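You operate a simulated robot arm through the tools that you are given. There is no shell and no other tool. Be economical: measure what you need, move in short steps, check, and stop when the job is done.

Carry out the task below with a simulated robot arm. There is one attempt and no reset: what you move stays moved.

TASK
Put two of the milk cartons from the near end of the long bench on the shelf of the corner bench.
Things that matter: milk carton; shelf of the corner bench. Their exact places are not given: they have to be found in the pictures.

Only the result counts: the job must be done as asked and must still hold three seconds after the hand-in. Knocking over, shifting, dropping, spilling or breaking anything else fails it.

THE ROBOT
A 6-joint arm with a two-finger parallel gripper on a trunk, on a base that drives. Base frame: it is fixed to the floor where the robot stands at the start and does not move with it; the origin is under the middle of the robot, x ahead of it, y to its left, z up. Units: cm, degrees, N and s.
With the tool pointing down near the work surface it reaches from about 32 to 70 cm from the robot's upright axis, wherever it stands. Its first joint turns from -166.0 to 166.0 degrees. Places, roughly: shelf of the corner bench [60, -140, 40]. Payload 4.1 kg.
Tool frame: the origin (TCP) lies between the finger pads and is the grasp point; the fingertips stand 2.3 cm ahead of it; z points along the fingers, y is the line along which they close. The gripper opens to 9.4 cm. The fingers are 3.8 cm wide and 1 cm thick; the gripper's body (5.4 by 9.6 cm) begins 3.9 cm behind the TCP.
Orientation is told as [roll, pitch, yaw] about the base's x, y, z axes, in that order, counted from this pose: with the fingers straight down and closing along the base's y, the tool's x points along the base's -x, its y along +y and its z along -z.

THE INTERFACE
- The arm moves only by the tool send_rows. Its arguments are lists of equal length, an entry for each row: "dp": the shift along the tool's x, y, z in m, a list of three; "angular": the turn, a rotation vector about the tool's x, y, z in rad, a list of three; "fingers": the finger opening in m, from 0 to 0.094. In form: {"dp": [[dx, dy, dz], ...], "angular": [[ax, ay, az], ...], "fingers": [fingers, ...]}. A call has 1 to 20 rows; each row shifts and turns the commanded pose from where the row before left it, along the tool's axes as they then stand. Each row takes 0.2 s and may step no farther than 5 cm and 8.6 degrees from the row before; otherwise, or with a gripper value out of range, the whole call is refused. Where a pose cannot be reached the arm comes as near as it can. A force on the tool above 40 N (or 10 N above the force at the start of the call, whichever is more), or a blocked arm, ends the call early, and 0.2 s more pass. The fingers move at their own pace (about 4.5 cm/s each) and stop on an object; they squeeze with about 24 N. The grip force told is the motor's: it shows also when the fingers shut on nothing. Time passes only in rows, and 0.2 s behind the last, so rows that do not move let the fingers close. It gives the time, the measured TCP pose, the force on the tool (base axes), the opening and the grip force at its end, in the units of the frame above (readings bear some noise).
- Cameras (640 x 400 px; columns grow to the right, rows downward): "scene" is now at [0.66, 11.91, 152.36]; the picture's right is [-0.57, -0.82, 0.00], its down [-0.59, 0.41, -0.70] and it looks along [0.57, -0.40, -0.72] (base axes); focal length 276 px, centre (320, 200). "wrist" rides on the gripper at [8.6, 1.6, -7.5] in the tool frame; the picture's right is [-0.18, 0.98, 0.00], its down [-0.58, -0.11, -0.81] and it looks along [-0.79, -0.15, 0.59] (tool axes); focal length 243 px, centre (320, 200).
- snapshot(camera): a new picture of that camera. It takes no simulated time.
- raise_lower(by): slides the trunk up (or, below 0, down) by that many cm; the arm and the scene camera ride with it, the base frame stays. It gives what a move gives, with no picture.
- roll_base(legs): drives the robot by 1 to 6 legs, each [ahead, turn to the left] in cm and degrees, along the robot's own axes; the way and the turn of a leg run together, so that a leg with both is an arc; at most 150 cm and 180 degrees a leg. The arm and the cameras ride along, it lands a little off, and it stops where it bumps. It gives what a move gives.
- pan_tilt(pan, tilt): turns the head with the scene camera to pan (to the left, within 155 degrees either way) and tilt (down, from -29 to 69), counted from straight ahead of the robot. It gives what a move gives.
- measure_at(camera, pixels): for up to 12 pixels [column, row] of the newest picture of that camera ("zoom" is the newest enlarged one), the place [x, y, z] in the base frame of the surface seen there, good to about 0.2 cm, but the place of the scene camera against the robot may be out by one fixed shift of up to 1.8 cm in any direction. It takes no simulated time.
- enlarge(camera, box): a new picture of the part [left, top, right, bottom] of that camera's present view, enlarged. It takes no simulated time.
- hand_in(): hands the job in; it is judged then, once.

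Work in short steps. Measure before you move; look again where a grasp or a placing could have gone wrong, and mend it. You have 80 turns and 60 pictures in all, those below and enlarged ones among them. Open the gripper and draw the arm clear of the work before you hand the job in, unless the task says otherwise; then end with one line.

The tools are called after ">>>" by a JSON object that holds its "method" and its "body". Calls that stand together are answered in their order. send_rows: Moves the arm, as the interface text tells. Its arguments: {"type":"object","properties":{"dp":{"type":"array","items":{"type":"array","items":{"type":"number"}}},"angular":{"type":"array","items":{"type":"array","items":{"type":"number"}}},"fingers":{"type":"array","items":{"type":"number"}}},"required":["dp","angular","fingers"]} The other tools are called the same way: raise_lower (by) slides the trunk up or down; roll_base (legs) drives the base; pan_tilt (pan, tilt) turns the head that bears the scene camera; snapshot (camera) takes a picture; measure_at (camera, pixels) gives the place of the surface under pixels of a picture; enlarge (camera, box) takes an enlarged picture of a part of a camera's view; hand_in () hands the job in.

At the start:

```text
clock: 0.0
position: [42.17, 2.86, 115.97]
orientation: [0.0, 0.0, -0.1]
wrist_force: [-0.1, 0.1, 0.3]
finger_gap: 9.37
grasp_force: 0.1
trunk travel left (down, up): [-47.5, 11.5]
robot x, y, heading: [-0.04, 0.1, 0.1]
head pan, tilt: [-34.8, 45.9]
```

scene: 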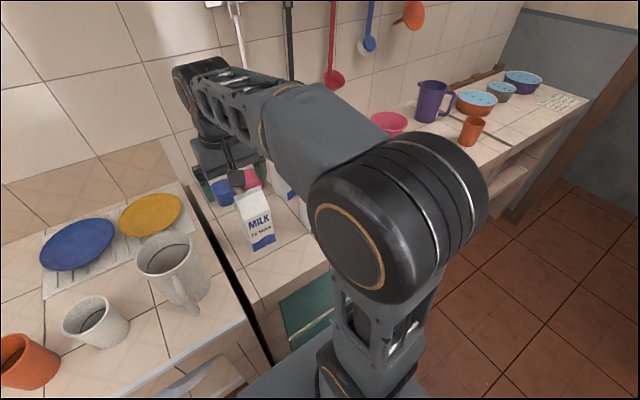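
wrist: 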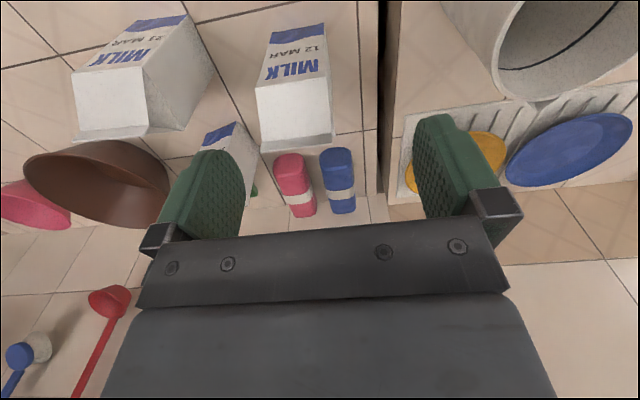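

The wrist view shows milk cartons at about (140,80), (295,90) and (225,145). I look toward the corner bench on the right and measure the cartons.

>>> {"method": "measure_at", "body": {"camera": "wrist", "pixels": [[160, 22], [130, 85], [105, 137], [297, 30], [297, 110], [297, 148], [222, 132], [240, 155], [258, 115], [332, 115], [60, 30], [350, 120]]}}

>>> {"method": "pan_tilt", "body": {"pan": -75, "tilt": 35}}

>>> {"method": "snapshot", "body": {"camera": "scene"}}

```text
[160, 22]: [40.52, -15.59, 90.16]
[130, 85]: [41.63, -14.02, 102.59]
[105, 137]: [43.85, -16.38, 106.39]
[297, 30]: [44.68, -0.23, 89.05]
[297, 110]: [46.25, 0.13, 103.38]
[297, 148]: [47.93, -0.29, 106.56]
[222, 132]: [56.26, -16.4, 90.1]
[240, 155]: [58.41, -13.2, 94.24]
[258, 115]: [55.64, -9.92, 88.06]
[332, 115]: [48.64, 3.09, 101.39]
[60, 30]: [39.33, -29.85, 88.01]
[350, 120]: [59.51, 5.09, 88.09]
```

```text
clock: 1.1
position: [42.21, 3.05, 115.88]
orientation: [0.0, 0.0, 0.0]
wrist_force: [-0.5, -0.1, -0.7]
finger_gap: 9.39
grasp_force: 0.1
trunk travel left (down, up): [-47.5, 11.5]
robot x, y, heading: [0.07, -0.11, 0.2]
head pan, tilt: [-75.0, 35.0]
```

```text
57 pictures are left
```

scene: 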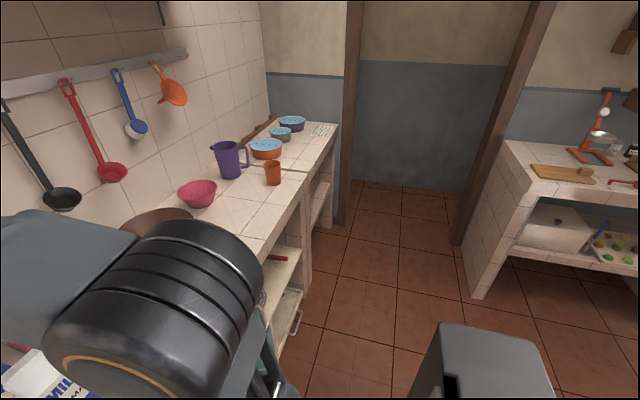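

The long bench runs to the right; a separate segment sits at its far end, with a shelf visible near (320,195). I measure and zoom in there.

>>> {"method": "measure_at", "body": {"camera": "scene", "pixels": [[321, 200], [318, 210], [323, 185], [280, 280], [285, 155], [325, 130], [330, 165], [306, 230], [290, 310], [545, 230], [305, 180], [335, 225]]}}

>>> {"method": "enlarge", "body": {"camera": "scene", "box": [220, 100, 380, 350]}}

```text
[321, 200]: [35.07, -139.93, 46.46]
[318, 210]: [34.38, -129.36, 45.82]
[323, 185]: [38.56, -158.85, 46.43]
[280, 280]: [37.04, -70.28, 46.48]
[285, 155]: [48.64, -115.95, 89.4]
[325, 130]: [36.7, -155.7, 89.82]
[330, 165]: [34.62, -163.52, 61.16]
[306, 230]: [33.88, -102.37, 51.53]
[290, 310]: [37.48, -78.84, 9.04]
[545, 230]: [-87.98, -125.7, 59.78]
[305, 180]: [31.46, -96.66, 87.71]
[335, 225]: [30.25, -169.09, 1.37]
```

```text
1.60 times, centred on (300, 225) of scene
```

zoom: 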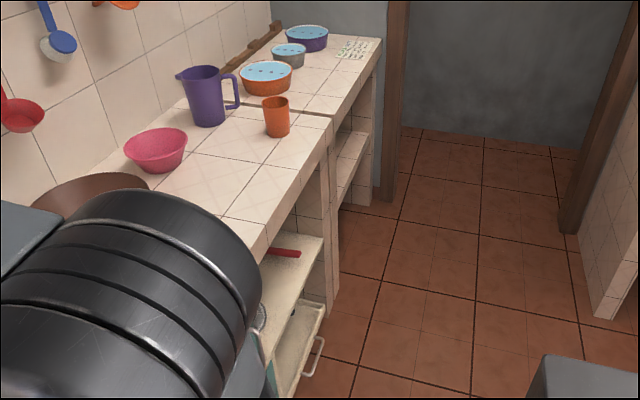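

The corner bench (y ≈ -117 to -168) has a shelf at z ≈ 46 with its front at x ≈ 34. I survey the rest of the surroundings before driving.

>>> {"method": "pan_tilt", "body": {"pan": -140, "tilt": 40}}

>>> {"method": "snapshot", "body": {"camera": "scene"}}

>>> {"method": "measure_at", "body": {"camera": "scene", "pixels": [[100, 100], [320, 100], [550, 100], [200, 200], [320, 200], [450, 200], [550, 200], [320, 300], [100, 200], [20, 200], [250, 140], [400, 140]]}}

>>> {"method": "pan_tilt", "body": {"pan": 100, "tilt": 40}}

>>> {"method": "snapshot", "body": {"camera": "scene"}}

>>> {"method": "measure_at", "body": {"camera": "scene", "pixels": [[100, 100], [320, 100], [550, 100], [200, 200], [320, 200], [450, 200], [550, 200], [320, 300], [100, 200], [20, 200], [250, 140], [400, 140]]}}

```text
clock: 2.4
position: [42.19, 2.95, 115.87]
orientation: [-0.1, 0.0, 0.0]
wrist_force: [-0.4, 1.5, 0.6]
finger_gap: 9.39
grasp_force: 0.0
trunk travel left (down, up): [-47.5, 11.5]
robot x, y, heading: [-0.17, 0.04, 0.1]
head pan, tilt: [-140.0, 40.0]
```

```text
55 pictures are left
```

scene: 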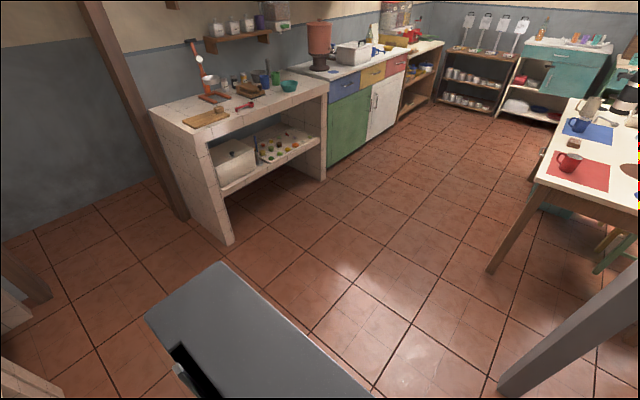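

```text
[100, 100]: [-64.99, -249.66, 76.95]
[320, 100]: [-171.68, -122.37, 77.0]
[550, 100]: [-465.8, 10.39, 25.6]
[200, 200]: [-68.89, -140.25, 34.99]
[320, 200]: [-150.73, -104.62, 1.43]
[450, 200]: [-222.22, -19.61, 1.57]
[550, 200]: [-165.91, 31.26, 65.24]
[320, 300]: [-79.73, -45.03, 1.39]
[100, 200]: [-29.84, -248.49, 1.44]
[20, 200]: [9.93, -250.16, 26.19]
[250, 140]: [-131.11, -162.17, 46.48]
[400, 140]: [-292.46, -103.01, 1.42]
```

```text
clock: 5.8
position: [42.14, 2.95, 116.08]
orientation: [0.0, 0.0, 0.0]
wrist_force: [-0.3, 1.2, 0.1]
finger_gap: 9.41
grasp_force: 0.1
trunk travel left (down, up): [-47.5, 11.5]
robot x, y, heading: [0.23, 0.19, 0.0]
head pan, tilt: [100.0, 40.0]
```

```text
54 pictures are left
```

scene: 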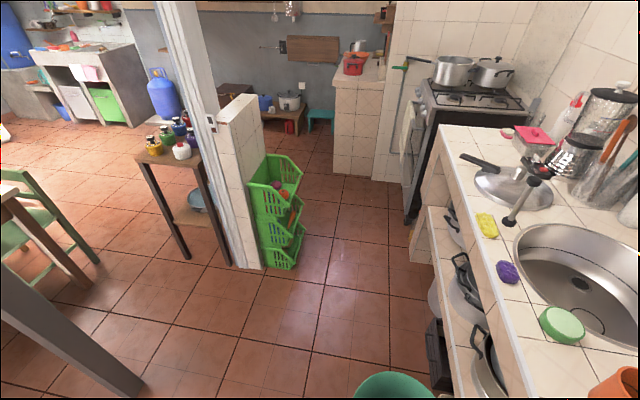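

```text
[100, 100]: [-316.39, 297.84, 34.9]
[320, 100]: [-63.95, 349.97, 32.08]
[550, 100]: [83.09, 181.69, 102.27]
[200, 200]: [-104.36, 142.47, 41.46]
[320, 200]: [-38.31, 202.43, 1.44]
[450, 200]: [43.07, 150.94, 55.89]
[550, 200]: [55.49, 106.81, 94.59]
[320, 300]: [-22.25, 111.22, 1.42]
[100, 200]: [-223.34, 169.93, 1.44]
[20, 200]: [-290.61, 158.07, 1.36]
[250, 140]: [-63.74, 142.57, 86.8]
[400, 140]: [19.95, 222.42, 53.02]
```

The aisle is clear toward the corner bench, with a green bucket near (395,385) to the left rear. I tilt the tool to 30° below horizontal, up high above the cartons (tops ≈107), then look.

>>> {"method": "send_rows", "body": {"dp": [[0, 0, -0.02], [0, 0, -0.02], [0, 0, 0], [0, 0, 0], [0, 0, 0], [0, 0, 0], [0, 0, 0], [0, 0, 0], [0, 0, 0], [0, 0, 0]], "angular": [[0, 0, 0], [0, 0, 0], [0, -0.1309, 0], [0, -0.1309, 0], [0, -0.1309, 0], [0, -0.1309, 0], [0, -0.1309, 0], [0, -0.1309, 0], [0, -0.1309, 0], [0, -0.1309, 0]], "fingers": [0.094, 0.094, 0.094, 0.094, 0.094, 0.094, 0.094, 0.094, 0.094, 0.094]}}

>>> {"method": "pan_tilt", "body": {"pan": -25, "tilt": 50}}

>>> {"method": "snapshot", "body": {"camera": "scene"}}

>>> {"method": "snapshot", "body": {"camera": "wrist"}}

```text
clock: 8.0
position: [42.18, 3.0, 120.02]
orientation: [0.1, -60.2, 0.2]
wrist_force: [0.2, 0.2, -0.5]
finger_gap: 9.38
grasp_force: 0.1
trunk travel left (down, up): [-47.5, 11.5]
robot x, y, heading: [0.13, -0.03, -0.1]
head pan, tilt: [100.0, 40.0]
```

```text
clock: 10.1
position: [42.21, 2.99, 119.94]
orientation: [0.0, -60.0, 0.1]
wrist_force: [0.3, 1.0, -0.6]
finger_gap: 9.39
grasp_force: 0.0
trunk travel left (down, up): [-47.5, 11.5]
robot x, y, heading: [0.12, 0.12, -0.1]
head pan, tilt: [-25.0, 50.0]
```

```text
53 pictures are left
```

scene: 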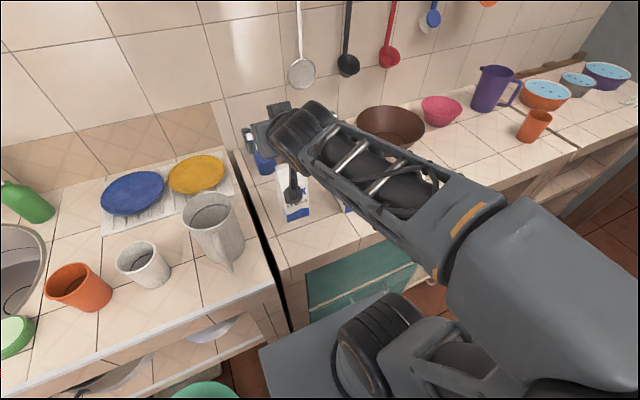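

```text
52 pictures are left
```

wrist: 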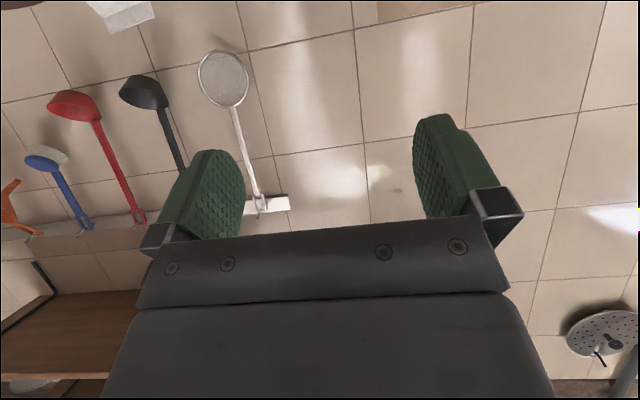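

The arm hides most cartons. I swing the tool to the left, high above everything, and look again.

>>> {"method": "send_rows", "body": {"dp": [[0, 0.045, -0.03], [0, 0.045, -0.02], [0, 0.045, 0], [0, 0.045, 0], [0, 0.045, 0], [0, 0.045, 0]], "angular": [[0, 0, 0], [0, 0, 0], [0, 0, 0], [0, 0, 0], [0, 0, 0], [0, 0, 0]], "fingers": [0.094, 0.094, 0.094, 0.094, 0.094, 0.094]}}

>>> {"method": "snapshot", "body": {"camera": "scene"}}

```text
refused: row 1 steps farther than a row can; nothing moved
```

```text
51 pictures are left
```

scene: 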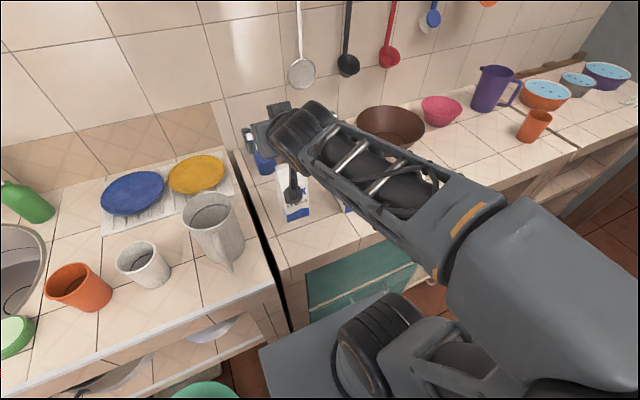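

Refused for step size; I repeat with smaller steps.

>>> {"method": "send_rows", "body": {"dp": [[0, 0.04, -0.02], [0, 0.04, -0.02], [0, 0.04, 0], [0, 0.04, 0], [0, 0.04, 0], [0, 0.04, 0], [0, 0.04, 0]], "angular": [[0, 0, 0], [0, 0, 0], [0, 0, 0], [0, 0, 0], [0, 0, 0], [0, 0, 0], [0, 0, 0]], "fingers": [0.094, 0.094, 0.094, 0.094, 0.094, 0.094, 0.094]}}

>>> {"method": "snapshot", "body": {"camera": "scene"}}

```text
clock: 11.7
position: [38.72, 30.94, 121.93]
orientation: [0.1, -60.0, 0.0]
wrist_force: [-0.7, -0.1, -0.5]
finger_gap: 9.4
grasp_force: 0.0
trunk travel left (down, up): [-47.5, 11.5]
robot x, y, heading: [0.17, -0.13, 0.2]
head pan, tilt: [-25.0, 50.0]
```

```text
50 pictures are left
```

scene: 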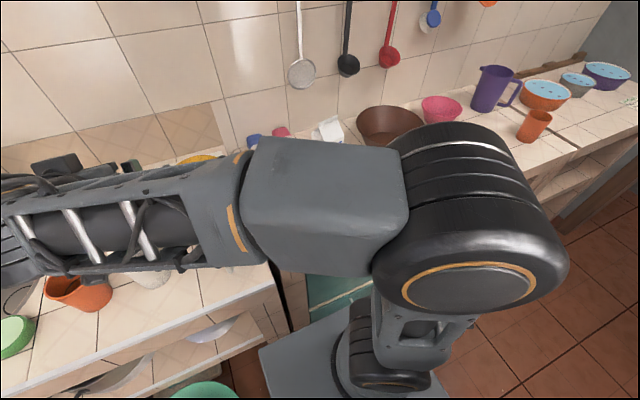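

The shoulder blocks it now; I use the wrist camera instead: move to y≈-6 and turn the tool down again.

>>> {"method": "send_rows", "body": {"dp": [[0, -0.045, 0], [0, -0.045, 0], [0, -0.045, 0], [0, -0.045, 0], [0, -0.045, 0], [0, -0.045, 0], [0, -0.045, 0], [0, -0.045, 0], [0.02, 0, 0], [0.02, 0, 0], [0.02, 0, 0]], "angular": [[0, 0, 0], [0, 0, 0], [0, 0.1309, 0], [0, 0.1309, 0], [0, 0.1309, 0], [0, 0.1309, 0], [0, 0.1309, 0], [0, 0.1309, 0], [0, 0, 0], [0, 0, 0], [0, 0, 0]], "fingers": [0.094, 0.094, 0.094, 0.094, 0.094, 0.094, 0.094, 0.094, 0.094, 0.094, 0.094]}}

>>> {"method": "snapshot", "body": {"camera": "wrist"}}

```text
clock: 14.1
position: [32.85, -5.15, 120.2]
orientation: [0.0, -14.9, 0.0]
wrist_force: [0.3, 0.5, -0.3]
finger_gap: 9.39
grasp_force: 0.1
trunk travel left (down, up): [-47.5, 11.5]
robot x, y, heading: [0.51, -0.11, 0.3]
head pan, tilt: [-25.0, 50.0]
```

```text
49 pictures are left
```

wrist: 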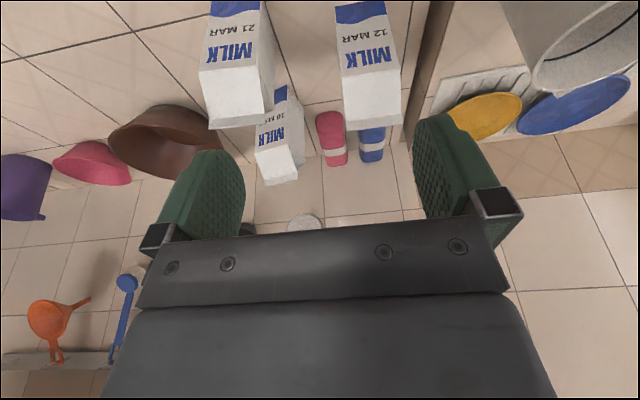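

Three cartons: front ones at (235,60) and (365,60), a back one at (277,140). I measure the two front ones' edges.

>>> {"method": "measure_at", "body": {"camera": "wrist", "pixels": [[213, 8], [258, 6], [204, 66], [254, 62], [215, 122], [262, 119], [339, 15], [386, 12], [346, 71], [392, 67], [353, 122], [396, 118]]}}

>>> {"method": "measure_at", "body": {"camera": "wrist", "pixels": [[208, 125], [270, 122], [240, 90], [370, 95], [231, 5], [362, 10], [402, 90], [272, 100], [348, 125], [400, 120], [285, 165], [277, 110]]}}

>>> {"method": "enlarge", "body": {"camera": "wrist", "box": [180, 0, 420, 150]}}

```text
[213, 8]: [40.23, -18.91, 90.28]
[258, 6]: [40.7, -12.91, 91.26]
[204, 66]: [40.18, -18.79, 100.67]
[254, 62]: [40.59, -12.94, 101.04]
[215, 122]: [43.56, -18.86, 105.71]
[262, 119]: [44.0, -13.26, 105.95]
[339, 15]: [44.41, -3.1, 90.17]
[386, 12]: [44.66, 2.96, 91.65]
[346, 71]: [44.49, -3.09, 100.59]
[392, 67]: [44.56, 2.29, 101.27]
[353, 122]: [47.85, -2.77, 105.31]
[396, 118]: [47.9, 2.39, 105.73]
```

```text
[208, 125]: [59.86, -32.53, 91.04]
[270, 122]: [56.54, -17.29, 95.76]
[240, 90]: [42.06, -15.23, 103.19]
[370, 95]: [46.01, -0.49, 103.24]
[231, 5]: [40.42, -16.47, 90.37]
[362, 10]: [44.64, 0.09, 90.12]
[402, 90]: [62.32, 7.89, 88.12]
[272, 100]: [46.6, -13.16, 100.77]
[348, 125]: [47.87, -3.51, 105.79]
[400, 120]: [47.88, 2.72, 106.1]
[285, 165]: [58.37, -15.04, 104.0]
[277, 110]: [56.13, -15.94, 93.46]
```

```text
2.67 times, centred on (300, 75) of wrist
```

zoom: 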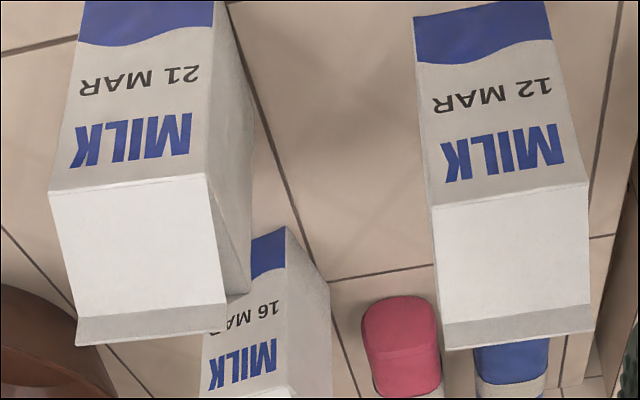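

Carton A (12 MAR): front x≈44.5, y −3.5…3, body top ≈101.5; carton B (21 MAR): front x≈40.4, centre y≈−16. I tilt the tool to 20° below horizontal in front of A and descend to z≈97.

>>> {"method": "send_rows", "body": {"dp": [[0, 0.006, 0], [0, 0.006, 0], [0, 0.006, 0], [0, 0.006, 0], [0, 0.006, 0], [0, 0.006, 0], [0, 0.006, 0], [0, 0.0065, 0], [0.036, 0, 0.0132], [0.036, 0, 0.0132], [0.036, 0, 0.0132], [0.036, 0, 0.0132], [0.036, 0, 0.0132], [0.036, 0, 0.0132]], "angular": [[0, -0.12, 0], [0, -0.12, 0], [0, -0.12, 0], [0, -0.12, 0], [0, -0.12, 0], [0, -0.12, 0], [0, -0.12, 0], [0, -0.12, 0], [0, 0, 0], [0, 0, 0], [0, 0, 0], [0, 0, 0], [0, 0, 0], [0, 0, 0]], "fingers": [0.094, 0.094, 0.094, 0.094, 0.094, 0.094, 0.094, 0.094, 0.094, 0.094, 0.094, 0.094, 0.094, 0.094]}}

>>> {"method": "snapshot", "body": {"camera": "wrist"}}

>>> {"method": "snapshot", "body": {"camera": "scene"}}

```text
clock: 15.4
position: [35.24, -2.96, 115.36]
orientation: [1.9, -40.8, -2.6]
wrist_force: [-0.8, -0.5, 0.1]
finger_gap: 9.41
grasp_force: 0.1
trunk travel left (down, up): [-47.5, 11.5]
robot x, y, heading: [-0.06, -0.14, 0.2]
head pan, tilt: [-25.0, 50.0]
stopped in row 6: the arm was blocked; the commanded pose is now the measured one
```

```text
47 pictures are left
```

wrist: 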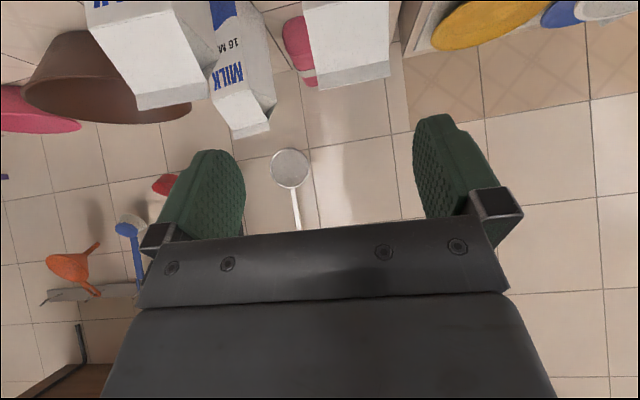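

```text
46 pictures are left
```

scene: 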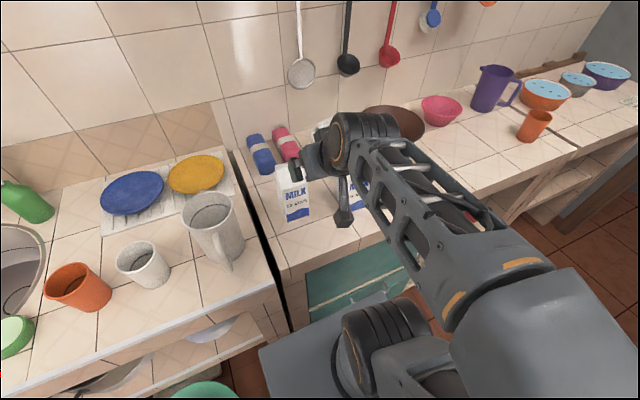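

The arm is blocked: folded too tight for a level tool so near. I back the base off and then extend the arm to a longer radius before lowering.

>>> {"method": "roll_base", "body": {"legs": [[-30, 0]]}}

>>> {"method": "send_rows", "body": {"dp": [[-0.02, 0, 0.04], [-0.02, 0, 0.04], [-0.02, 0, 0.04], [-0.02, 0, 0.04]], "angular": [[0, 0, 0], [0, 0, 0], [0, 0, 0], [0, 0, 0]], "fingers": [0.094, 0.094, 0.094, 0.094]}}

```text
clock: 17.4
position: [5.58, -2.94, 115.51]
orientation: [1.9, -40.8, -2.8]
wrist_force: [0.1, -1.7, 0.9]
finger_gap: 9.4
grasp_force: 0.1
trunk travel left (down, up): [-47.5, 11.5]
robot x, y, heading: [-29.75, 0.22, -0.2]
head pan, tilt: [-25.0, 50.0]
```

```text
clock: 18.4
position: [21.92, -3.43, 108.56]
orientation: [1.9, -40.9, -2.8]
wrist_force: [0.1, -0.3, -0.7]
finger_gap: 9.39
grasp_force: 0.0
trunk travel left (down, up): [-47.5, 11.5]
robot x, y, heading: [-29.48, -0.24, -0.3]
head pan, tilt: [-25.0, 50.0]
```

Radius 51 works. I straighten the orientation and tilt to 20° below horizontal.

>>> {"method": "send_rows", "body": {"dp": [[0, 0, 0], [0, 0, 0], [0, 0, 0], [0, 0, 0], [0, 0, 0]], "angular": [[0, 0, -0.037], [0, -0.127, 0], [0, -0.127, 0], [0, -0.127, 0], [0, -0.127, 0]], "fingers": [0.094, 0.094, 0.094, 0.094, 0.094]}}

```text
clock: 19.6
position: [21.98, -2.06, 108.5]
orientation: [4.1, -56.7, -0.5]
wrist_force: [0.0, 0.9, 1.0]
finger_gap: 9.41
grasp_force: 0.1
out of reach, approached as far as the arm can: row 3, 4, 5
trunk travel left (down, up): [-47.5, 11.5]
robot x, y, heading: [-29.51, 0.04, -0.1]
head pan, tilt: [-25.0, 50.0]
```

The wrist can't go further at this radius; a longer reach should allow it. I back up 15 cm more, and extend.

>>> {"method": "roll_base", "body": {"legs": [[-15, 0]]}}

>>> {"method": "send_rows", "body": {"dp": [[-0.02, 0, 0.03], [-0.02, 0, 0.03], [-0.02, 0, 0.03], [-0.02, 0, 0.03]], "angular": [[0, 0, 0], [0, 0, 0], [0, 0, 0], [0, 0, 0]], "fingers": [0.094, 0.094, 0.094, 0.094]}}

```text
clock: 21.0
position: [6.91, -2.2, 108.55]
orientation: [4.3, -56.7, -0.6]
wrist_force: [-0.4, 0.2, 0.4]
finger_gap: 9.41
grasp_force: 0.0
trunk travel left (down, up): [-47.5, 11.5]
robot x, y, heading: [-44.74, 0.42, -0.4]
head pan, tilt: [-25.0, 50.0]
```

```text
clock: 22.0
position: [21.27, -1.47, 108.71]
orientation: [4.2, -56.7, -0.6]
wrist_force: [1.0, -0.7, -0.5]
finger_gap: 9.4
grasp_force: 0.1
trunk travel left (down, up): [-47.5, 11.5]
robot x, y, heading: [-44.67, 0.05, -0.4]
head pan, tilt: [-25.0, 50.0]
```

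Now correct the roll and finish the tilt.

>>> {"method": "send_rows", "body": {"dp": [[0, 0, 0], [0, 0, 0], [0, 0, 0]], "angular": [[0.065, 0, -0.006], [0, -0.116, 0], [0, -0.116, 0]], "fingers": [0.094, 0.094, 0.094]}}

```text
clock: 22.8
position: [21.07, -3.14, 108.11]
orientation: [-5.2, -62.1, 0.4]
wrist_force: [-0.2, -0.7, -0.1]
finger_gap: 9.4
grasp_force: 0.1
out of reach, approached as far as the arm can: row 2, 3
trunk travel left (down, up): [-47.5, 11.5]
robot x, y, heading: [-44.78, 0.43, -0.2]
head pan, tilt: [-25.0, 50.0]
```

The limit is near −62° pitch; −55° (35° below level) is enough for a grasp at z≈98 just over the label. I straighten to −55° and lower the trunk 10 cm.

>>> {"method": "send_rows", "body": {"dp": [[0, 0, 0], [0, 0, 0], [0, 0, 0]], "angular": [[0, 0.062, 0], [0, 0.062, 0], [-0.085, 0, 0.003]], "fingers": [0.094, 0.094, 0.094]}}

>>> {"method": "raise_lower", "body": {"by": -10}}

>>> {"method": "snapshot", "body": {"camera": "scene"}}

>>> {"method": "snapshot", "body": {"camera": "wrist"}}

```text
clock: 23.6
position: [21.38, -2.65, 108.59]
orientation: [-2.0, -61.4, 0.0]
wrist_force: [-0.2, -0.2, -0.2]
finger_gap: 9.38
grasp_force: 0.1
out of reach, approached as far as the arm can: row 1, 3
trunk travel left (down, up): [-47.5, 11.5]
robot x, y, heading: [-44.53, -0.09, -0.3]
head pan, tilt: [-25.0, 50.0]
```

```text
clock: 24.9
position: [21.27, -2.7, 98.58]
orientation: [-2.0, -61.4, 0.0]
wrist_force: [0.2, -0.1, 0.2]
finger_gap: 9.41
grasp_force: 0.0
trunk travel left (down, up): [-37.5, 21.5]
robot x, y, heading: [-44.7, -0.0, -0.4]
head pan, tilt: [-25.0, 50.0]
```

```text
45 pictures are left
```

scene: 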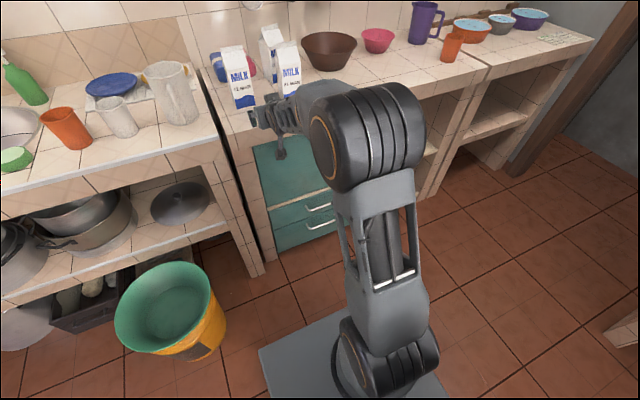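

```text
44 pictures are left
```

wrist: 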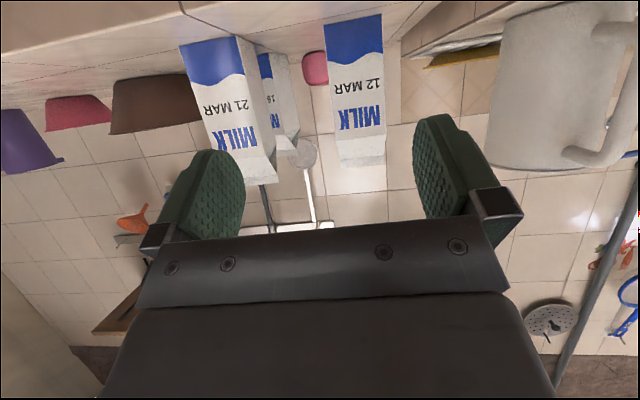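

Arm is well posed; cartons clear. I ease the pitch back toward −55°.

>>> {"method": "send_rows", "body": {"dp": [[0, 0, 0], [0, 0, 0]], "angular": [[0, 0.056, 0], [0, 0.056, 0]], "fingers": [0.094, 0.094]}}

>>> {"method": "measure_at", "body": {"camera": "wrist", "pixels": [[333, 90], [380, 85], [330, 40], [380, 30], [345, 158], [380, 155], [200, 90], [245, 85], [220, 140], [185, 50], [237, 45], [260, 100]]}}

```text
clock: 25.5
position: [21.43, -2.68, 98.49]
orientation: [-1.6, -54.9, -0.4]
wrist_force: [-0.4, 0.0, -0.2]
finger_gap: 9.36
grasp_force: 0.0
trunk travel left (down, up): [-37.5, 21.5]
robot x, y, heading: [-44.79, 0.33, -0.4]
head pan, tilt: [-25.0, 50.0]
```

```text
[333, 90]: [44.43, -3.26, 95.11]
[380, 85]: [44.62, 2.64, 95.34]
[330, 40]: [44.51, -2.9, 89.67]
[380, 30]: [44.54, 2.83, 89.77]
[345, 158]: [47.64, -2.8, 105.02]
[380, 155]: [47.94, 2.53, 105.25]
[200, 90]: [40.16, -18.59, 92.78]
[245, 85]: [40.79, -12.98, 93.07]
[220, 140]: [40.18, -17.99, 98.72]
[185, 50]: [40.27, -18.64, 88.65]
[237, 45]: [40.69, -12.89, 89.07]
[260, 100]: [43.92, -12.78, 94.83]
```

A's faces are at y −3.2…2.8, x=44.5. I align y to −0.2, fix roll, and drive 18 cm forward.

>>> {"method": "send_rows", "body": {"dp": [[0, 0.025, 0], [0, 0, 0]], "angular": [[-0.032, 0, 0], [0, 0, 0]], "fingers": [0.094, 0.094]}}

>>> {"method": "roll_base", "body": {"legs": [[18, 0.4]]}}

>>> {"method": "snapshot", "body": {"camera": "wrist"}}

```text
clock: 26.1
position: [21.53, -0.2, 98.38]
orientation: [0.2, -55.0, -0.4]
wrist_force: [-0.7, -0.3, -0.3]
finger_gap: 9.39
grasp_force: 0.0
trunk travel left (down, up): [-37.5, 21.5]
robot x, y, heading: [-44.71, -0.05, -0.4]
head pan, tilt: [-25.0, 50.0]
```

```text
clock: 27.6
position: [39.78, 0.19, 98.43]
orientation: [0.2, -55.0, 0.1]
wrist_force: [-0.2, 0.3, 0.0]
finger_gap: 9.39
grasp_force: 0.1
trunk travel left (down, up): [-37.5, 21.5]
robot x, y, heading: [-26.75, 0.04, 0.3]
head pan, tilt: [-25.0, 50.0]
```

```text
43 pictures are left
```

wrist: 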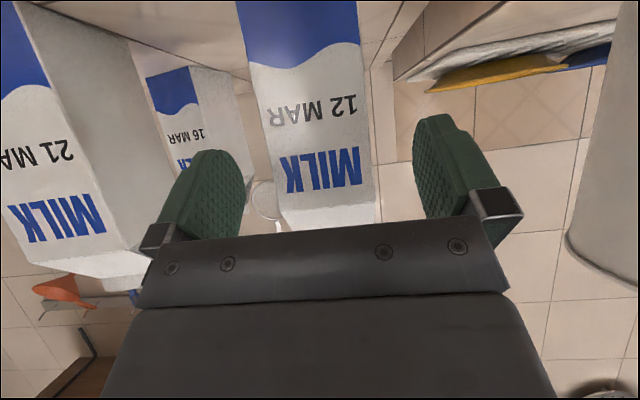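

Carton is centred between the fingers. I move the tool 6.5 cm straight ahead and close.

>>> {"method": "send_rows", "body": {"dp": [[-0.0124, -0.002, 0.0177], [-0.0124, -0.002, 0.0177], [-0.0125, 0, 0.0178]], "angular": [[0, 0, 0], [0, 0, 0], [0, 0, 0]], "fingers": [0.094, 0.094, 0.094]}}

>>> {"method": "snapshot", "body": {"camera": "wrist"}}

```text
clock: 28.4
position: [46.04, -0.24, 98.48]
orientation: [0.3, -55.0, 0.0]
wrist_force: [0.7, 0.2, 0.2]
finger_gap: 9.4
grasp_force: 0.1
trunk travel left (down, up): [-37.5, 21.5]
robot x, y, heading: [-26.25, -0.1, 0.2]
head pan, tilt: [-25.0, 50.0]
```

```text
42 pictures are left
```

wrist: 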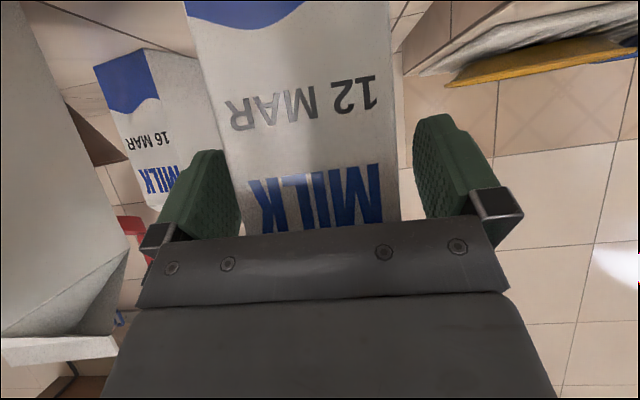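

No contact and straddling well; I close the fingers and lift 3 cm.

>>> {"method": "send_rows", "body": {"dp": [[0, 0, 0], [0, 0, 0], [0, 0, 0], [0, 0, 0], [0, 0, 0], [-0.0082, 0, -0.0057], [-0.0082, 0, -0.0057], [-0.0082, 0, -0.0057], [-0.0082, 0, -0.0057]], "angular": [[0, 0, 0], [0, 0, 0], [0, 0, 0], [0, 0, 0], [0, 0, 0], [0, 0, 0], [0, 0, 0], [0, 0, 0], [0, 0, 0]], "fingers": [0.05, 0.05, 0.05, 0.05, 0.05, 0.05, 0.05, 0.05, 0.05]}}

>>> {"method": "snapshot", "body": {"camera": "wrist"}}

```text
clock: 30.4
position: [46.23, -0.19, 102.4]
orientation: [0.1, -54.9, 0.1]
wrist_force: [-0.9, 0.3, -5.1]
finger_gap: 6.99
grasp_force: 23.9
trunk travel left (down, up): [-37.5, 21.5]
robot x, y, heading: [-26.39, 0.14, 0.1]
head pan, tilt: [-25.0, 50.0]
```

```text
41 pictures are left
```

wrist: 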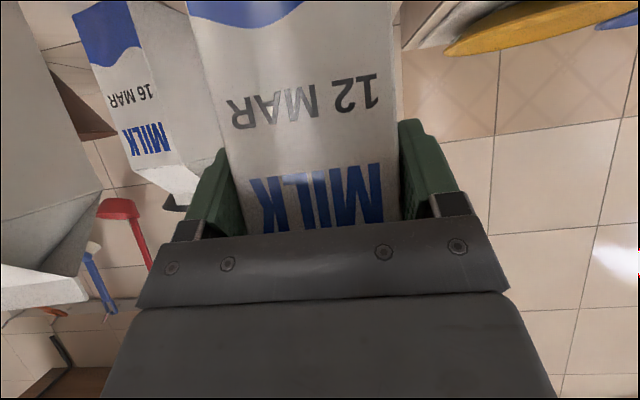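

Carton A is held (gap 7 cm, ~0.5 kg). I measure the bucket, bench fronts and post from the last scene picture to plan the drive, and fold the arm higher and closer after backing up.

>>> {"method": "measure_at", "body": {"camera": "scene", "pixels": [[225, 325], [190, 355], [262, 270], [430, 200], [472, 90], [500, 165], [512, 175], [610, 335], [490, 130], [265, 345], [455, 390], [140, 340]]}}

>>> {"method": "roll_base", "body": {"legs": [[-24, 0]]}}

>>> {"method": "send_rows", "body": {"dp": [[-0.01, 0, -0.04], [-0.01, 0, -0.04], [0.014, 0, -0.04], [0.014, 0, -0.04], [0.02, 0, -0.03], [0.02, 0, -0.03]], "angular": [[0, 0, 0], [0, 0, 0], [0, 0, 0], [0, 0, 0], [0, 0, 0], [0, 0, 0]], "fingers": [0.05, 0.05, 0.05, 0.05, 0.05, 0.05]}}

```text
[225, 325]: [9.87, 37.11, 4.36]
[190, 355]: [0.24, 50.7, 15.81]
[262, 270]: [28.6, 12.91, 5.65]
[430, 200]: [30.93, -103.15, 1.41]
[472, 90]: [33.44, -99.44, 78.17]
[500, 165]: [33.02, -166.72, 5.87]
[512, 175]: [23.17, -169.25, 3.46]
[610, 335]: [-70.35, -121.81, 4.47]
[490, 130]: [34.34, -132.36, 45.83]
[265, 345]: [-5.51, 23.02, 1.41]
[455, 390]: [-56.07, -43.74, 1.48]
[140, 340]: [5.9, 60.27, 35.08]
```

```text
clock: 32.2
position: [21.97, -0.3, 102.4]
orientation: [0.1, -55.1, -0.1]
wrist_force: [0.3, -1.0, -5.4]
finger_gap: 7.0
grasp_force: 23.8
trunk travel left (down, up): [-37.5, 21.5]
robot x, y, heading: [-51.19, 0.17, 0.1]
head pan, tilt: [-25.0, 50.0]
```

```text
clock: 33.6
position: [1.09, -0.41, 111.12]
orientation: [0.3, -55.0, -0.1]
wrist_force: [-0.7, 0.0, -5.7]
finger_gap: 6.98
grasp_force: 23.6
trunk travel left (down, up): [-37.5, 21.5]
robot x, y, heading: [-50.36, 0.24, 0.1]
head pan, tilt: [-25.0, 50.0]
```

Bucket is at y≥37, well clear. I fold a bit more, then turn right, drive to about (−20,−130) and turn back.

>>> {"method": "send_rows", "body": {"dp": [[0.02, 0, -0.0287], [0.02, 0, -0.0287]], "angular": [[0, 0, 0], [0, 0, 0]], "fingers": [0.05, 0.05]}}

>>> {"method": "roll_base", "body": {"legs": [[0, -77], [133, 0]]}}

>>> {"method": "pan_tilt", "body": {"pan": 60, "tilt": 45}}

>>> {"method": "snapshot", "body": {"camera": "scene"}}

```text
clock: 34.2
position: [-5.8, -0.47, 111.16]
orientation: [0.1, -55.0, -0.1]
wrist_force: [-0.2, 0.5, -5.6]
finger_gap: 7.01
grasp_force: 24.1
trunk travel left (down, up): [-37.5, 21.5]
robot x, y, heading: [-50.68, -0.07, -0.0]
head pan, tilt: [-25.0, 50.0]
```

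```text
clock: 44.2
position: [-14.51, -173.51, 111.14]
orientation: [0.3, -55.0, -78.3]
wrist_force: [-0.4, -0.2, -6.1]
finger_gap: 7.01
grasp_force: 23.8
trunk travel left (down, up): [-37.5, 21.5]
robot x, y, heading: [-23.26, -129.04, -78.2]
head pan, tilt: [-25.0, 50.0]
```

```text
clock: 45.8
position: [-14.6, -173.37, 111.19]
orientation: [0.1, -54.9, -78.3]
wrist_force: [0.1, -0.1, -5.1]
finger_gap: 6.98
grasp_force: 23.8
trunk travel left (down, up): [-37.5, 21.5]
robot x, y, heading: [-23.22, -129.45, -78.5]
head pan, tilt: [60.0, 45.0]
```

```text
40 pictures are left
```

scene: 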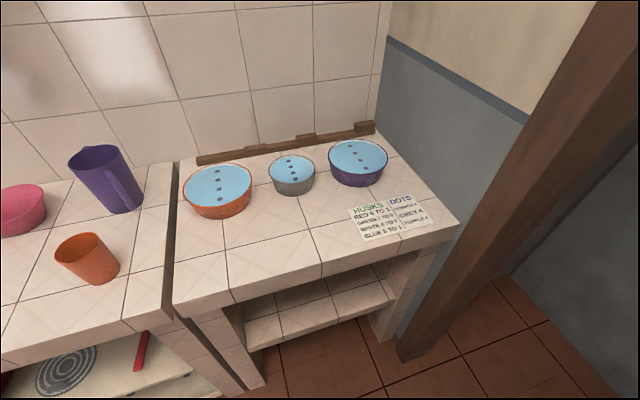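

The corner shelf at (320,315) looks empty. I turn left to face it and look.

>>> {"method": "roll_base", "body": {"legs": [[0, 78.4]]}}

>>> {"method": "raise_lower", "body": {"by": -25}}

>>> {"method": "pan_tilt", "body": {"pan": -5, "tilt": 45}}

>>> {"method": "snapshot", "body": {"camera": "scene"}}

>>> {"method": "snapshot", "body": {"camera": "wrist"}}

```text
clock: 49.5
position: [21.84, -128.97, 111.16]
orientation: [0.3, -54.9, 1.1]
wrist_force: [0.6, -0.1, -6.4]
finger_gap: 6.97
grasp_force: 24.5
trunk travel left (down, up): [-37.5, 21.5]
robot x, y, heading: [-23.1, -129.37, 0.8]
head pan, tilt: [60.0, 45.0]
```

```text
clock: 52.1
position: [21.78, -128.95, 86.11]
orientation: [0.2, -54.9, 1.0]
wrist_force: [-0.4, 0.9, -5.8]
finger_gap: 6.99
grasp_force: 24.2
trunk travel left (down, up): [-12.5, 46.5]
robot x, y, heading: [-23.33, -129.08, 1.0]
head pan, tilt: [60.0, 45.0]
```

```text
clock: 53.5
position: [21.82, -129.08, 86.22]
orientation: [0.2, -54.9, 1.0]
wrist_force: [-0.7, -0.3, -5.9]
finger_gap: 6.99
grasp_force: 23.7
trunk travel left (down, up): [-12.5, 46.5]
robot x, y, heading: [-23.0, -129.32, 1.0]
head pan, tilt: [-5.0, 45.0]
```

```text
39 pictures are left
```

scene: 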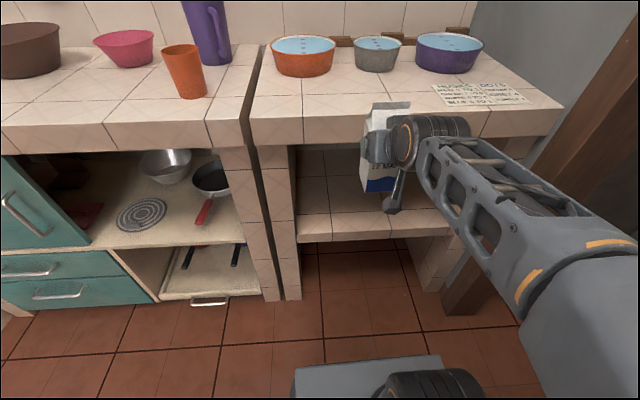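

```text
38 pictures are left
```

wrist: 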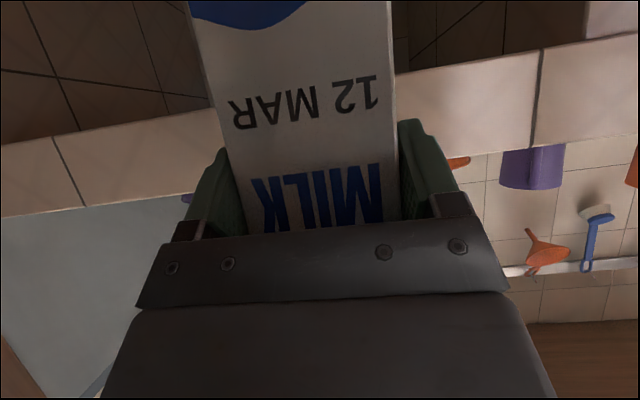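

The shelf opening is clear. I measure its floor, walls and slab edges, with both cameras for cross-reference.

>>> {"method": "measure_at", "body": {"camera": "scene", "pixels": [[305, 210], [340, 195], [340, 225], [420, 215], [350, 160], [430, 225], [298, 180], [330, 118], [330, 140], [450, 232], [270, 125], [380, 228]]}}

>>> {"method": "measure_at", "body": {"camera": "wrist", "pixels": [[470, 85], [150, 130], [80, 200], [480, 140], [600, 20], [500, 30], [90, 80], [170, 60]]}}

>>> {"method": "enlarge", "body": {"camera": "scene", "box": [240, 90, 480, 300]}}

```text
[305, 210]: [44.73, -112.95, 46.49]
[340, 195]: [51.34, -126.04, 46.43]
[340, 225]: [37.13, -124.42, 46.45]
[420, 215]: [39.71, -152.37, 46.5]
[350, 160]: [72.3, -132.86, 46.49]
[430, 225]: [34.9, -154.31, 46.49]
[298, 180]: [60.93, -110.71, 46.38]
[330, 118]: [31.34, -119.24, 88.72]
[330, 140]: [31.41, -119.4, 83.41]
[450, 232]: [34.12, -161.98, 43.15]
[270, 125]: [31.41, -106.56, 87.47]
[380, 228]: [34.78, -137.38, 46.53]
```

```text
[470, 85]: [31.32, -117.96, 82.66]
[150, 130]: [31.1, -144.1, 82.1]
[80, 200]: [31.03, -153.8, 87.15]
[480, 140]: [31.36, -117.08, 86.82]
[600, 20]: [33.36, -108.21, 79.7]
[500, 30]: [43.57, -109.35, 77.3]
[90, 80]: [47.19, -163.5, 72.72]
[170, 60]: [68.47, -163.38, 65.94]
```

```text
1.90 times, centred on (360, 195) of scene
```

zoom: 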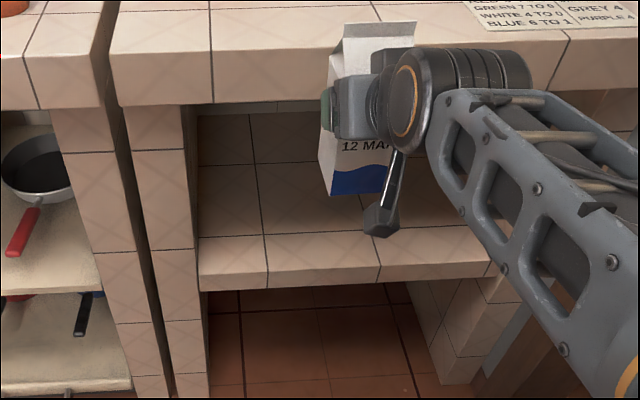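

Shelf floor is really ≈45.2 (scene is about 1.3 high), slab underside ≈82, interior y −110…−163. I lower the trunk fully and drop the arm to z≈68 in front of the opening.

>>> {"method": "raise_lower", "body": {"by": -12.5}}

>>> {"method": "send_rows", "body": {"dp": [[0.0233, 0, 0.0164], [0.0233, 0, 0.0164]], "angular": [[0, 0, 0], [0, 0, 0]], "fingers": [0.05, 0.05]}}

```text
clock: 55.0
position: [21.86, -129.02, 73.65]
orientation: [0.1, -55.0, 1.0]
wrist_force: [-0.4, -0.4, -6.3]
finger_gap: 7.01
grasp_force: 23.7
trunk travel left (down, up): [0.0, 59.0]
robot x, y, heading: [-23.03, -129.18, 0.9]
head pan, tilt: [-5.0, 45.0]
```

```text
clock: 55.6
position: [21.81, -128.87, 68.04]
orientation: [0.2, -54.9, 1.0]
wrist_force: [0.1, -0.1, -4.8]
finger_gap: 7.0
grasp_force: 24.2
trunk travel left (down, up): [0.0, 59.0]
robot x, y, heading: [-23.55, -129.04, 0.7]
head pan, tilt: [-5.0, 45.0]
```

Now I advance diagonally into the opening: +18.5 cm x, −11 cm z.

>>> {"method": "send_rows", "body": {"dp": [[-0.0027, 0, 0.0358], [-0.0027, 0, 0.0358], [-0.0027, 0, 0.0358], [-0.0027, 0, 0.0358], [-0.0027, 0, 0.0358], [-0.0027, 0, 0.0358]], "angular": [[0, 0, 0], [0, 0, 0], [0, 0, 0], [0, 0, 0], [0, 0, 0], [0, 0, 0]], "fingers": [0.05, 0.05, 0.05, 0.05, 0.05, 0.05]}}

>>> {"method": "snapshot", "body": {"camera": "scene"}}

>>> {"method": "snapshot", "body": {"camera": "wrist"}}

```text
clock: 57.0
position: [37.79, -128.54, 58.76]
orientation: [-3.2, -54.8, 5.3]
wrist_force: [0.2, 0.7, -3.8]
finger_gap: 7.01
grasp_force: 23.6
out of reach, approached as far as the arm can: row 4, 5
trunk travel left (down, up): [0.0, 59.0]
robot x, y, heading: [-23.37, -129.29, 1.1]
head pan, tilt: [-5.0, 45.0]
```

```text
36 pictures are left
```

scene: 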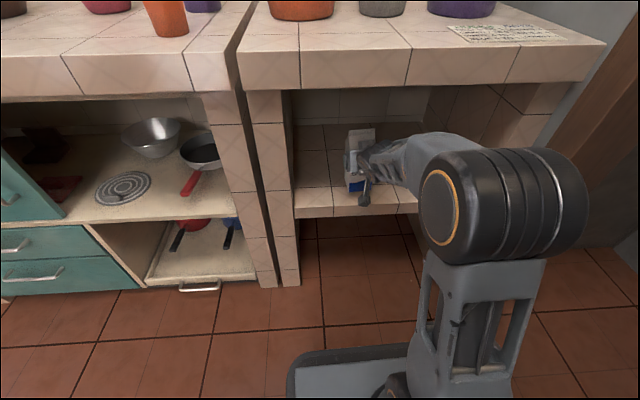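

```text
35 pictures are left
```

wrist: 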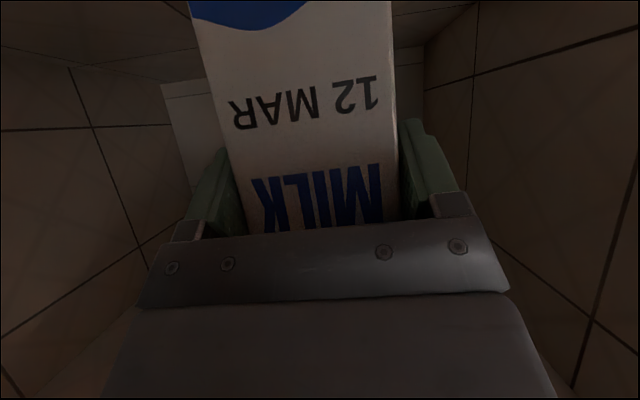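

Rows 4–5 hit a limit but the carton is inside the opening. I wait one row to see whether the pose settles to the commanded one.

>>> {"method": "send_rows", "body": {"dp": [[0, 0, 0], [0, 0, 0]], "angular": [[0, 0, 0], [0, 0, 0]], "fingers": [0.05, 0.05]}}

```text
clock: 57.6
position: [37.82, -128.54, 58.76]
orientation: [0.3, -54.9, 1.0]
wrist_force: [-1.1, 0.4, -6.1]
finger_gap: 6.98
grasp_force: 23.8
trunk travel left (down, up): [0.0, 59.0]
robot x, y, heading: [-23.37, -129.07, 0.8]
head pan, tilt: [-5.0, 45.0]
```

Settled with correct orientation. I go 3 cm further in and then lower gently toward z≈55.8.

>>> {"method": "send_rows", "body": {"dp": [[-0.0172, 0, 0.0246], [0.0082, 0, 0.0057], [0.0082, 0, 0.0057], [0.0041, 0, 0.0029]], "angular": [[0, 0, 0], [0, 0, 0], [0, 0, 0], [0, 0, 0]], "fingers": [0.05, 0.05, 0.05, 0.05]}}

>>> {"method": "send_rows", "body": {"dp": [[0, 0, 0]], "angular": [[0, 0, 0]], "fingers": [0.05]}}

>>> {"method": "snapshot", "body": {"camera": "scene"}}

```text
clock: 58.6
position: [40.19, -128.57, 57.17]
orientation: [0.3, -54.8, 1.1]
wrist_force: [0.0, -0.5, -5.7]
finger_gap: 7.02
grasp_force: 24.4
out of reach, approached as far as the arm can: row 1, 2, 3
trunk travel left (down, up): [0.0, 59.0]
robot x, y, heading: [-23.5, -129.35, 1.3]
head pan, tilt: [-5.0, 45.0]
```

```text
clock: 59.0
position: [40.04, -128.51, 57.25]
orientation: [0.2, -54.9, 1.0]
wrist_force: [-0.1, -0.1, -5.9]
finger_gap: 6.99
grasp_force: 24.2
trunk travel left (down, up): [0.0, 59.0]
robot x, y, heading: [-23.24, -129.19, 1.2]
head pan, tilt: [-5.0, 45.0]
```

```text
34 pictures are left
```

scene: 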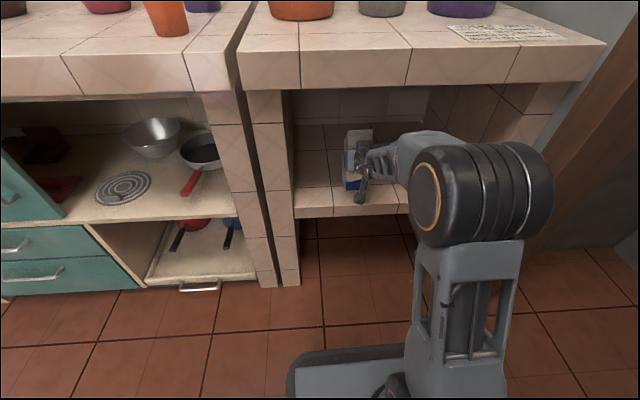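

At z 57.2, still free (about 1.5 cm to go). I lower in small steps.

>>> {"method": "send_rows", "body": {"dp": [[0.0041, 0, 0.0029], [0.0041, 0, 0.0029], [0, 0, 0]], "angular": [[0, 0, 0], [0, 0, 0], [0, 0, 0]], "fingers": [0.05, 0.05, 0.05]}}

```text
clock: 59.8
position: [40.17, -128.64, 56.31]
orientation: [0.5, -54.9, 1.0]
wrist_force: [-0.4, 0.4, -5.2]
finger_gap: 6.98
grasp_force: 24.1
trunk travel left (down, up): [0.0, 59.0]
robot x, y, heading: [-22.81, -129.34, 1.1]
head pan, tilt: [-5.0, 45.0]
```

>>> {"method": "send_rows", "body": {"dp": [[0.0041, 0, 0.0029], [0.0021, 0, 0.0014], [0, 0, 0]], "angular": [[0, 0, 0], [0, 0, 0], [0, 0, 0]], "fingers": [0.05, 0.05, 0.05]}}

>>> {"method": "enlarge", "body": {"camera": "scene", "box": [290, 100, 450, 230]}}

```text
clock: 60.6
position: [40.15, -128.45, 55.52]
orientation: [0.8, -54.7, 1.0]
wrist_force: [-0.6, -0.1, -5.9]
finger_gap: 6.97
grasp_force: 23.6
trunk travel left (down, up): [0.0, 59.0]
robot x, y, heading: [-22.92, -129.28, 0.9]
head pan, tilt: [-5.0, 45.0]
```

```text
3.08 times, centred on (370, 165) of scene
```

zoom: 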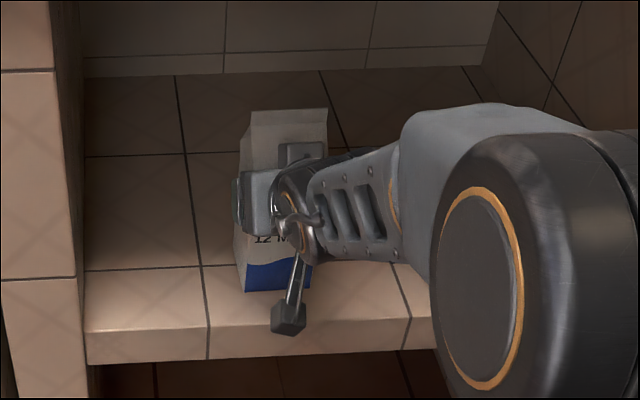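

No contact yet. I compare the carton's lower edge with the shelf surface in the zoom.

>>> {"method": "measure_at", "body": {"camera": "zoom", "pixels": [[252, 285], [265, 280], [252, 300], [220, 290], [230, 270], [275, 286], [240, 296]]}}

>>> {"method": "send_rows", "body": {"dp": [[0.0033, 0, 0.0023], [0.0016, 0, 0.0012], [0, 0, 0]], "angular": [[0, 0, 0], [0, 0, 0], [0, 0, 0]], "fingers": [0.05, 0.05, 0.05]}}

```text
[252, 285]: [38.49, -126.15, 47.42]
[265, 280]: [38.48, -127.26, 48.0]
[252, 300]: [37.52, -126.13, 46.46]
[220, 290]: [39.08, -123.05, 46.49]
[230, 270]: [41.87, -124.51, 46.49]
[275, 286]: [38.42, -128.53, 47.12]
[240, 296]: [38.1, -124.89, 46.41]
```

```text
clock: 61.4
position: [39.9, -129.47, 55.07]
orientation: [0.3, -55.3, 1.1]
wrist_force: [2.9, 12.3, 22.6]
finger_gap: 6.94
grasp_force: 24.3
out of reach, approached as far as the arm can: row 2
trunk travel left (down, up): [0.0, 59.0]
robot x, y, heading: [-23.37, -129.19, 1.0]
head pan, tilt: [-5.0, 45.0]
```

Contact (22 N up). I ease up 0.15 cm, then open the fingers.

>>> {"method": "send_rows", "body": {"dp": [[-0.0012, 0, -0.0009], [0, 0, 0]], "angular": [[0, 0, 0], [0, 0, 0]], "fingers": [0.05, 0.05]}}

```text
clock: 62.0
position: [39.85, -129.53, 54.99]
orientation: [0.2, -55.1, 1.1]
wrist_force: [2.6, 7.5, 20.0]
finger_gap: 7.0
grasp_force: 24.5
trunk travel left (down, up): [0.0, 59.0]
robot x, y, heading: [-23.46, -129.07, 0.8]
head pan, tilt: [-5.0, 45.0]
```

>>> {"method": "send_rows", "body": {"dp": [[-0.0016, 0, -0.0012], [0, 0, 0]], "angular": [[0, 0, 0], [0, 0, 0]], "fingers": [0.05, 0.05]}}

```text
clock: 62.6
position: [40.03, -129.54, 55.09]
orientation: [0.3, -54.7, 1.0]
wrist_force: [3.7, 4.1, 7.4]
finger_gap: 6.99
grasp_force: 24.4
trunk travel left (down, up): [0.0, 59.0]
robot x, y, heading: [-23.03, -129.13, 1.0]
head pan, tilt: [-5.0, 45.0]
```

Force is down to a light rest; I release now.

>>> {"method": "send_rows", "body": {"dp": [[0, 0, 0], [0, 0, 0], [0, 0, 0], [0, 0, 0]], "angular": [[0, 0, 0], [0, 0, 0], [0, 0, 0], [0, 0, 0]], "fingers": [0.08, 0.094, 0.094, 0.094]}}

>>> {"method": "snapshot", "body": {"camera": "wrist"}}

```text
clock: 63.6
position: [40.01, -129.6, 55.1]
orientation: [0.2, -54.9, 1.0]
wrist_force: [0.9, -0.2, 1.2]
finger_gap: 9.37
grasp_force: 0.0
trunk travel left (down, up): [0.0, 59.0]
robot x, y, heading: [-23.13, -128.82, 0.9]
head pan, tilt: [-5.0, 45.0]
```

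```text
32 pictures are left
```

wrist: 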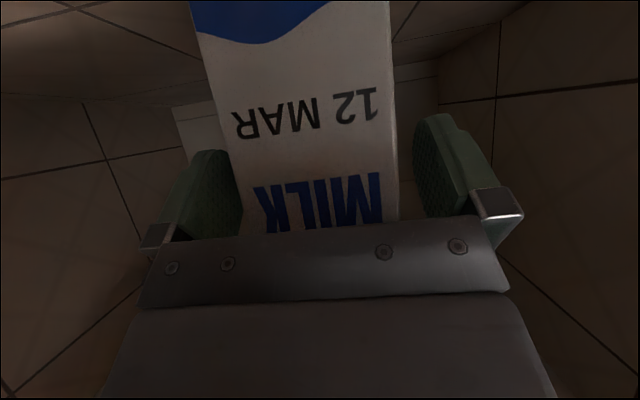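

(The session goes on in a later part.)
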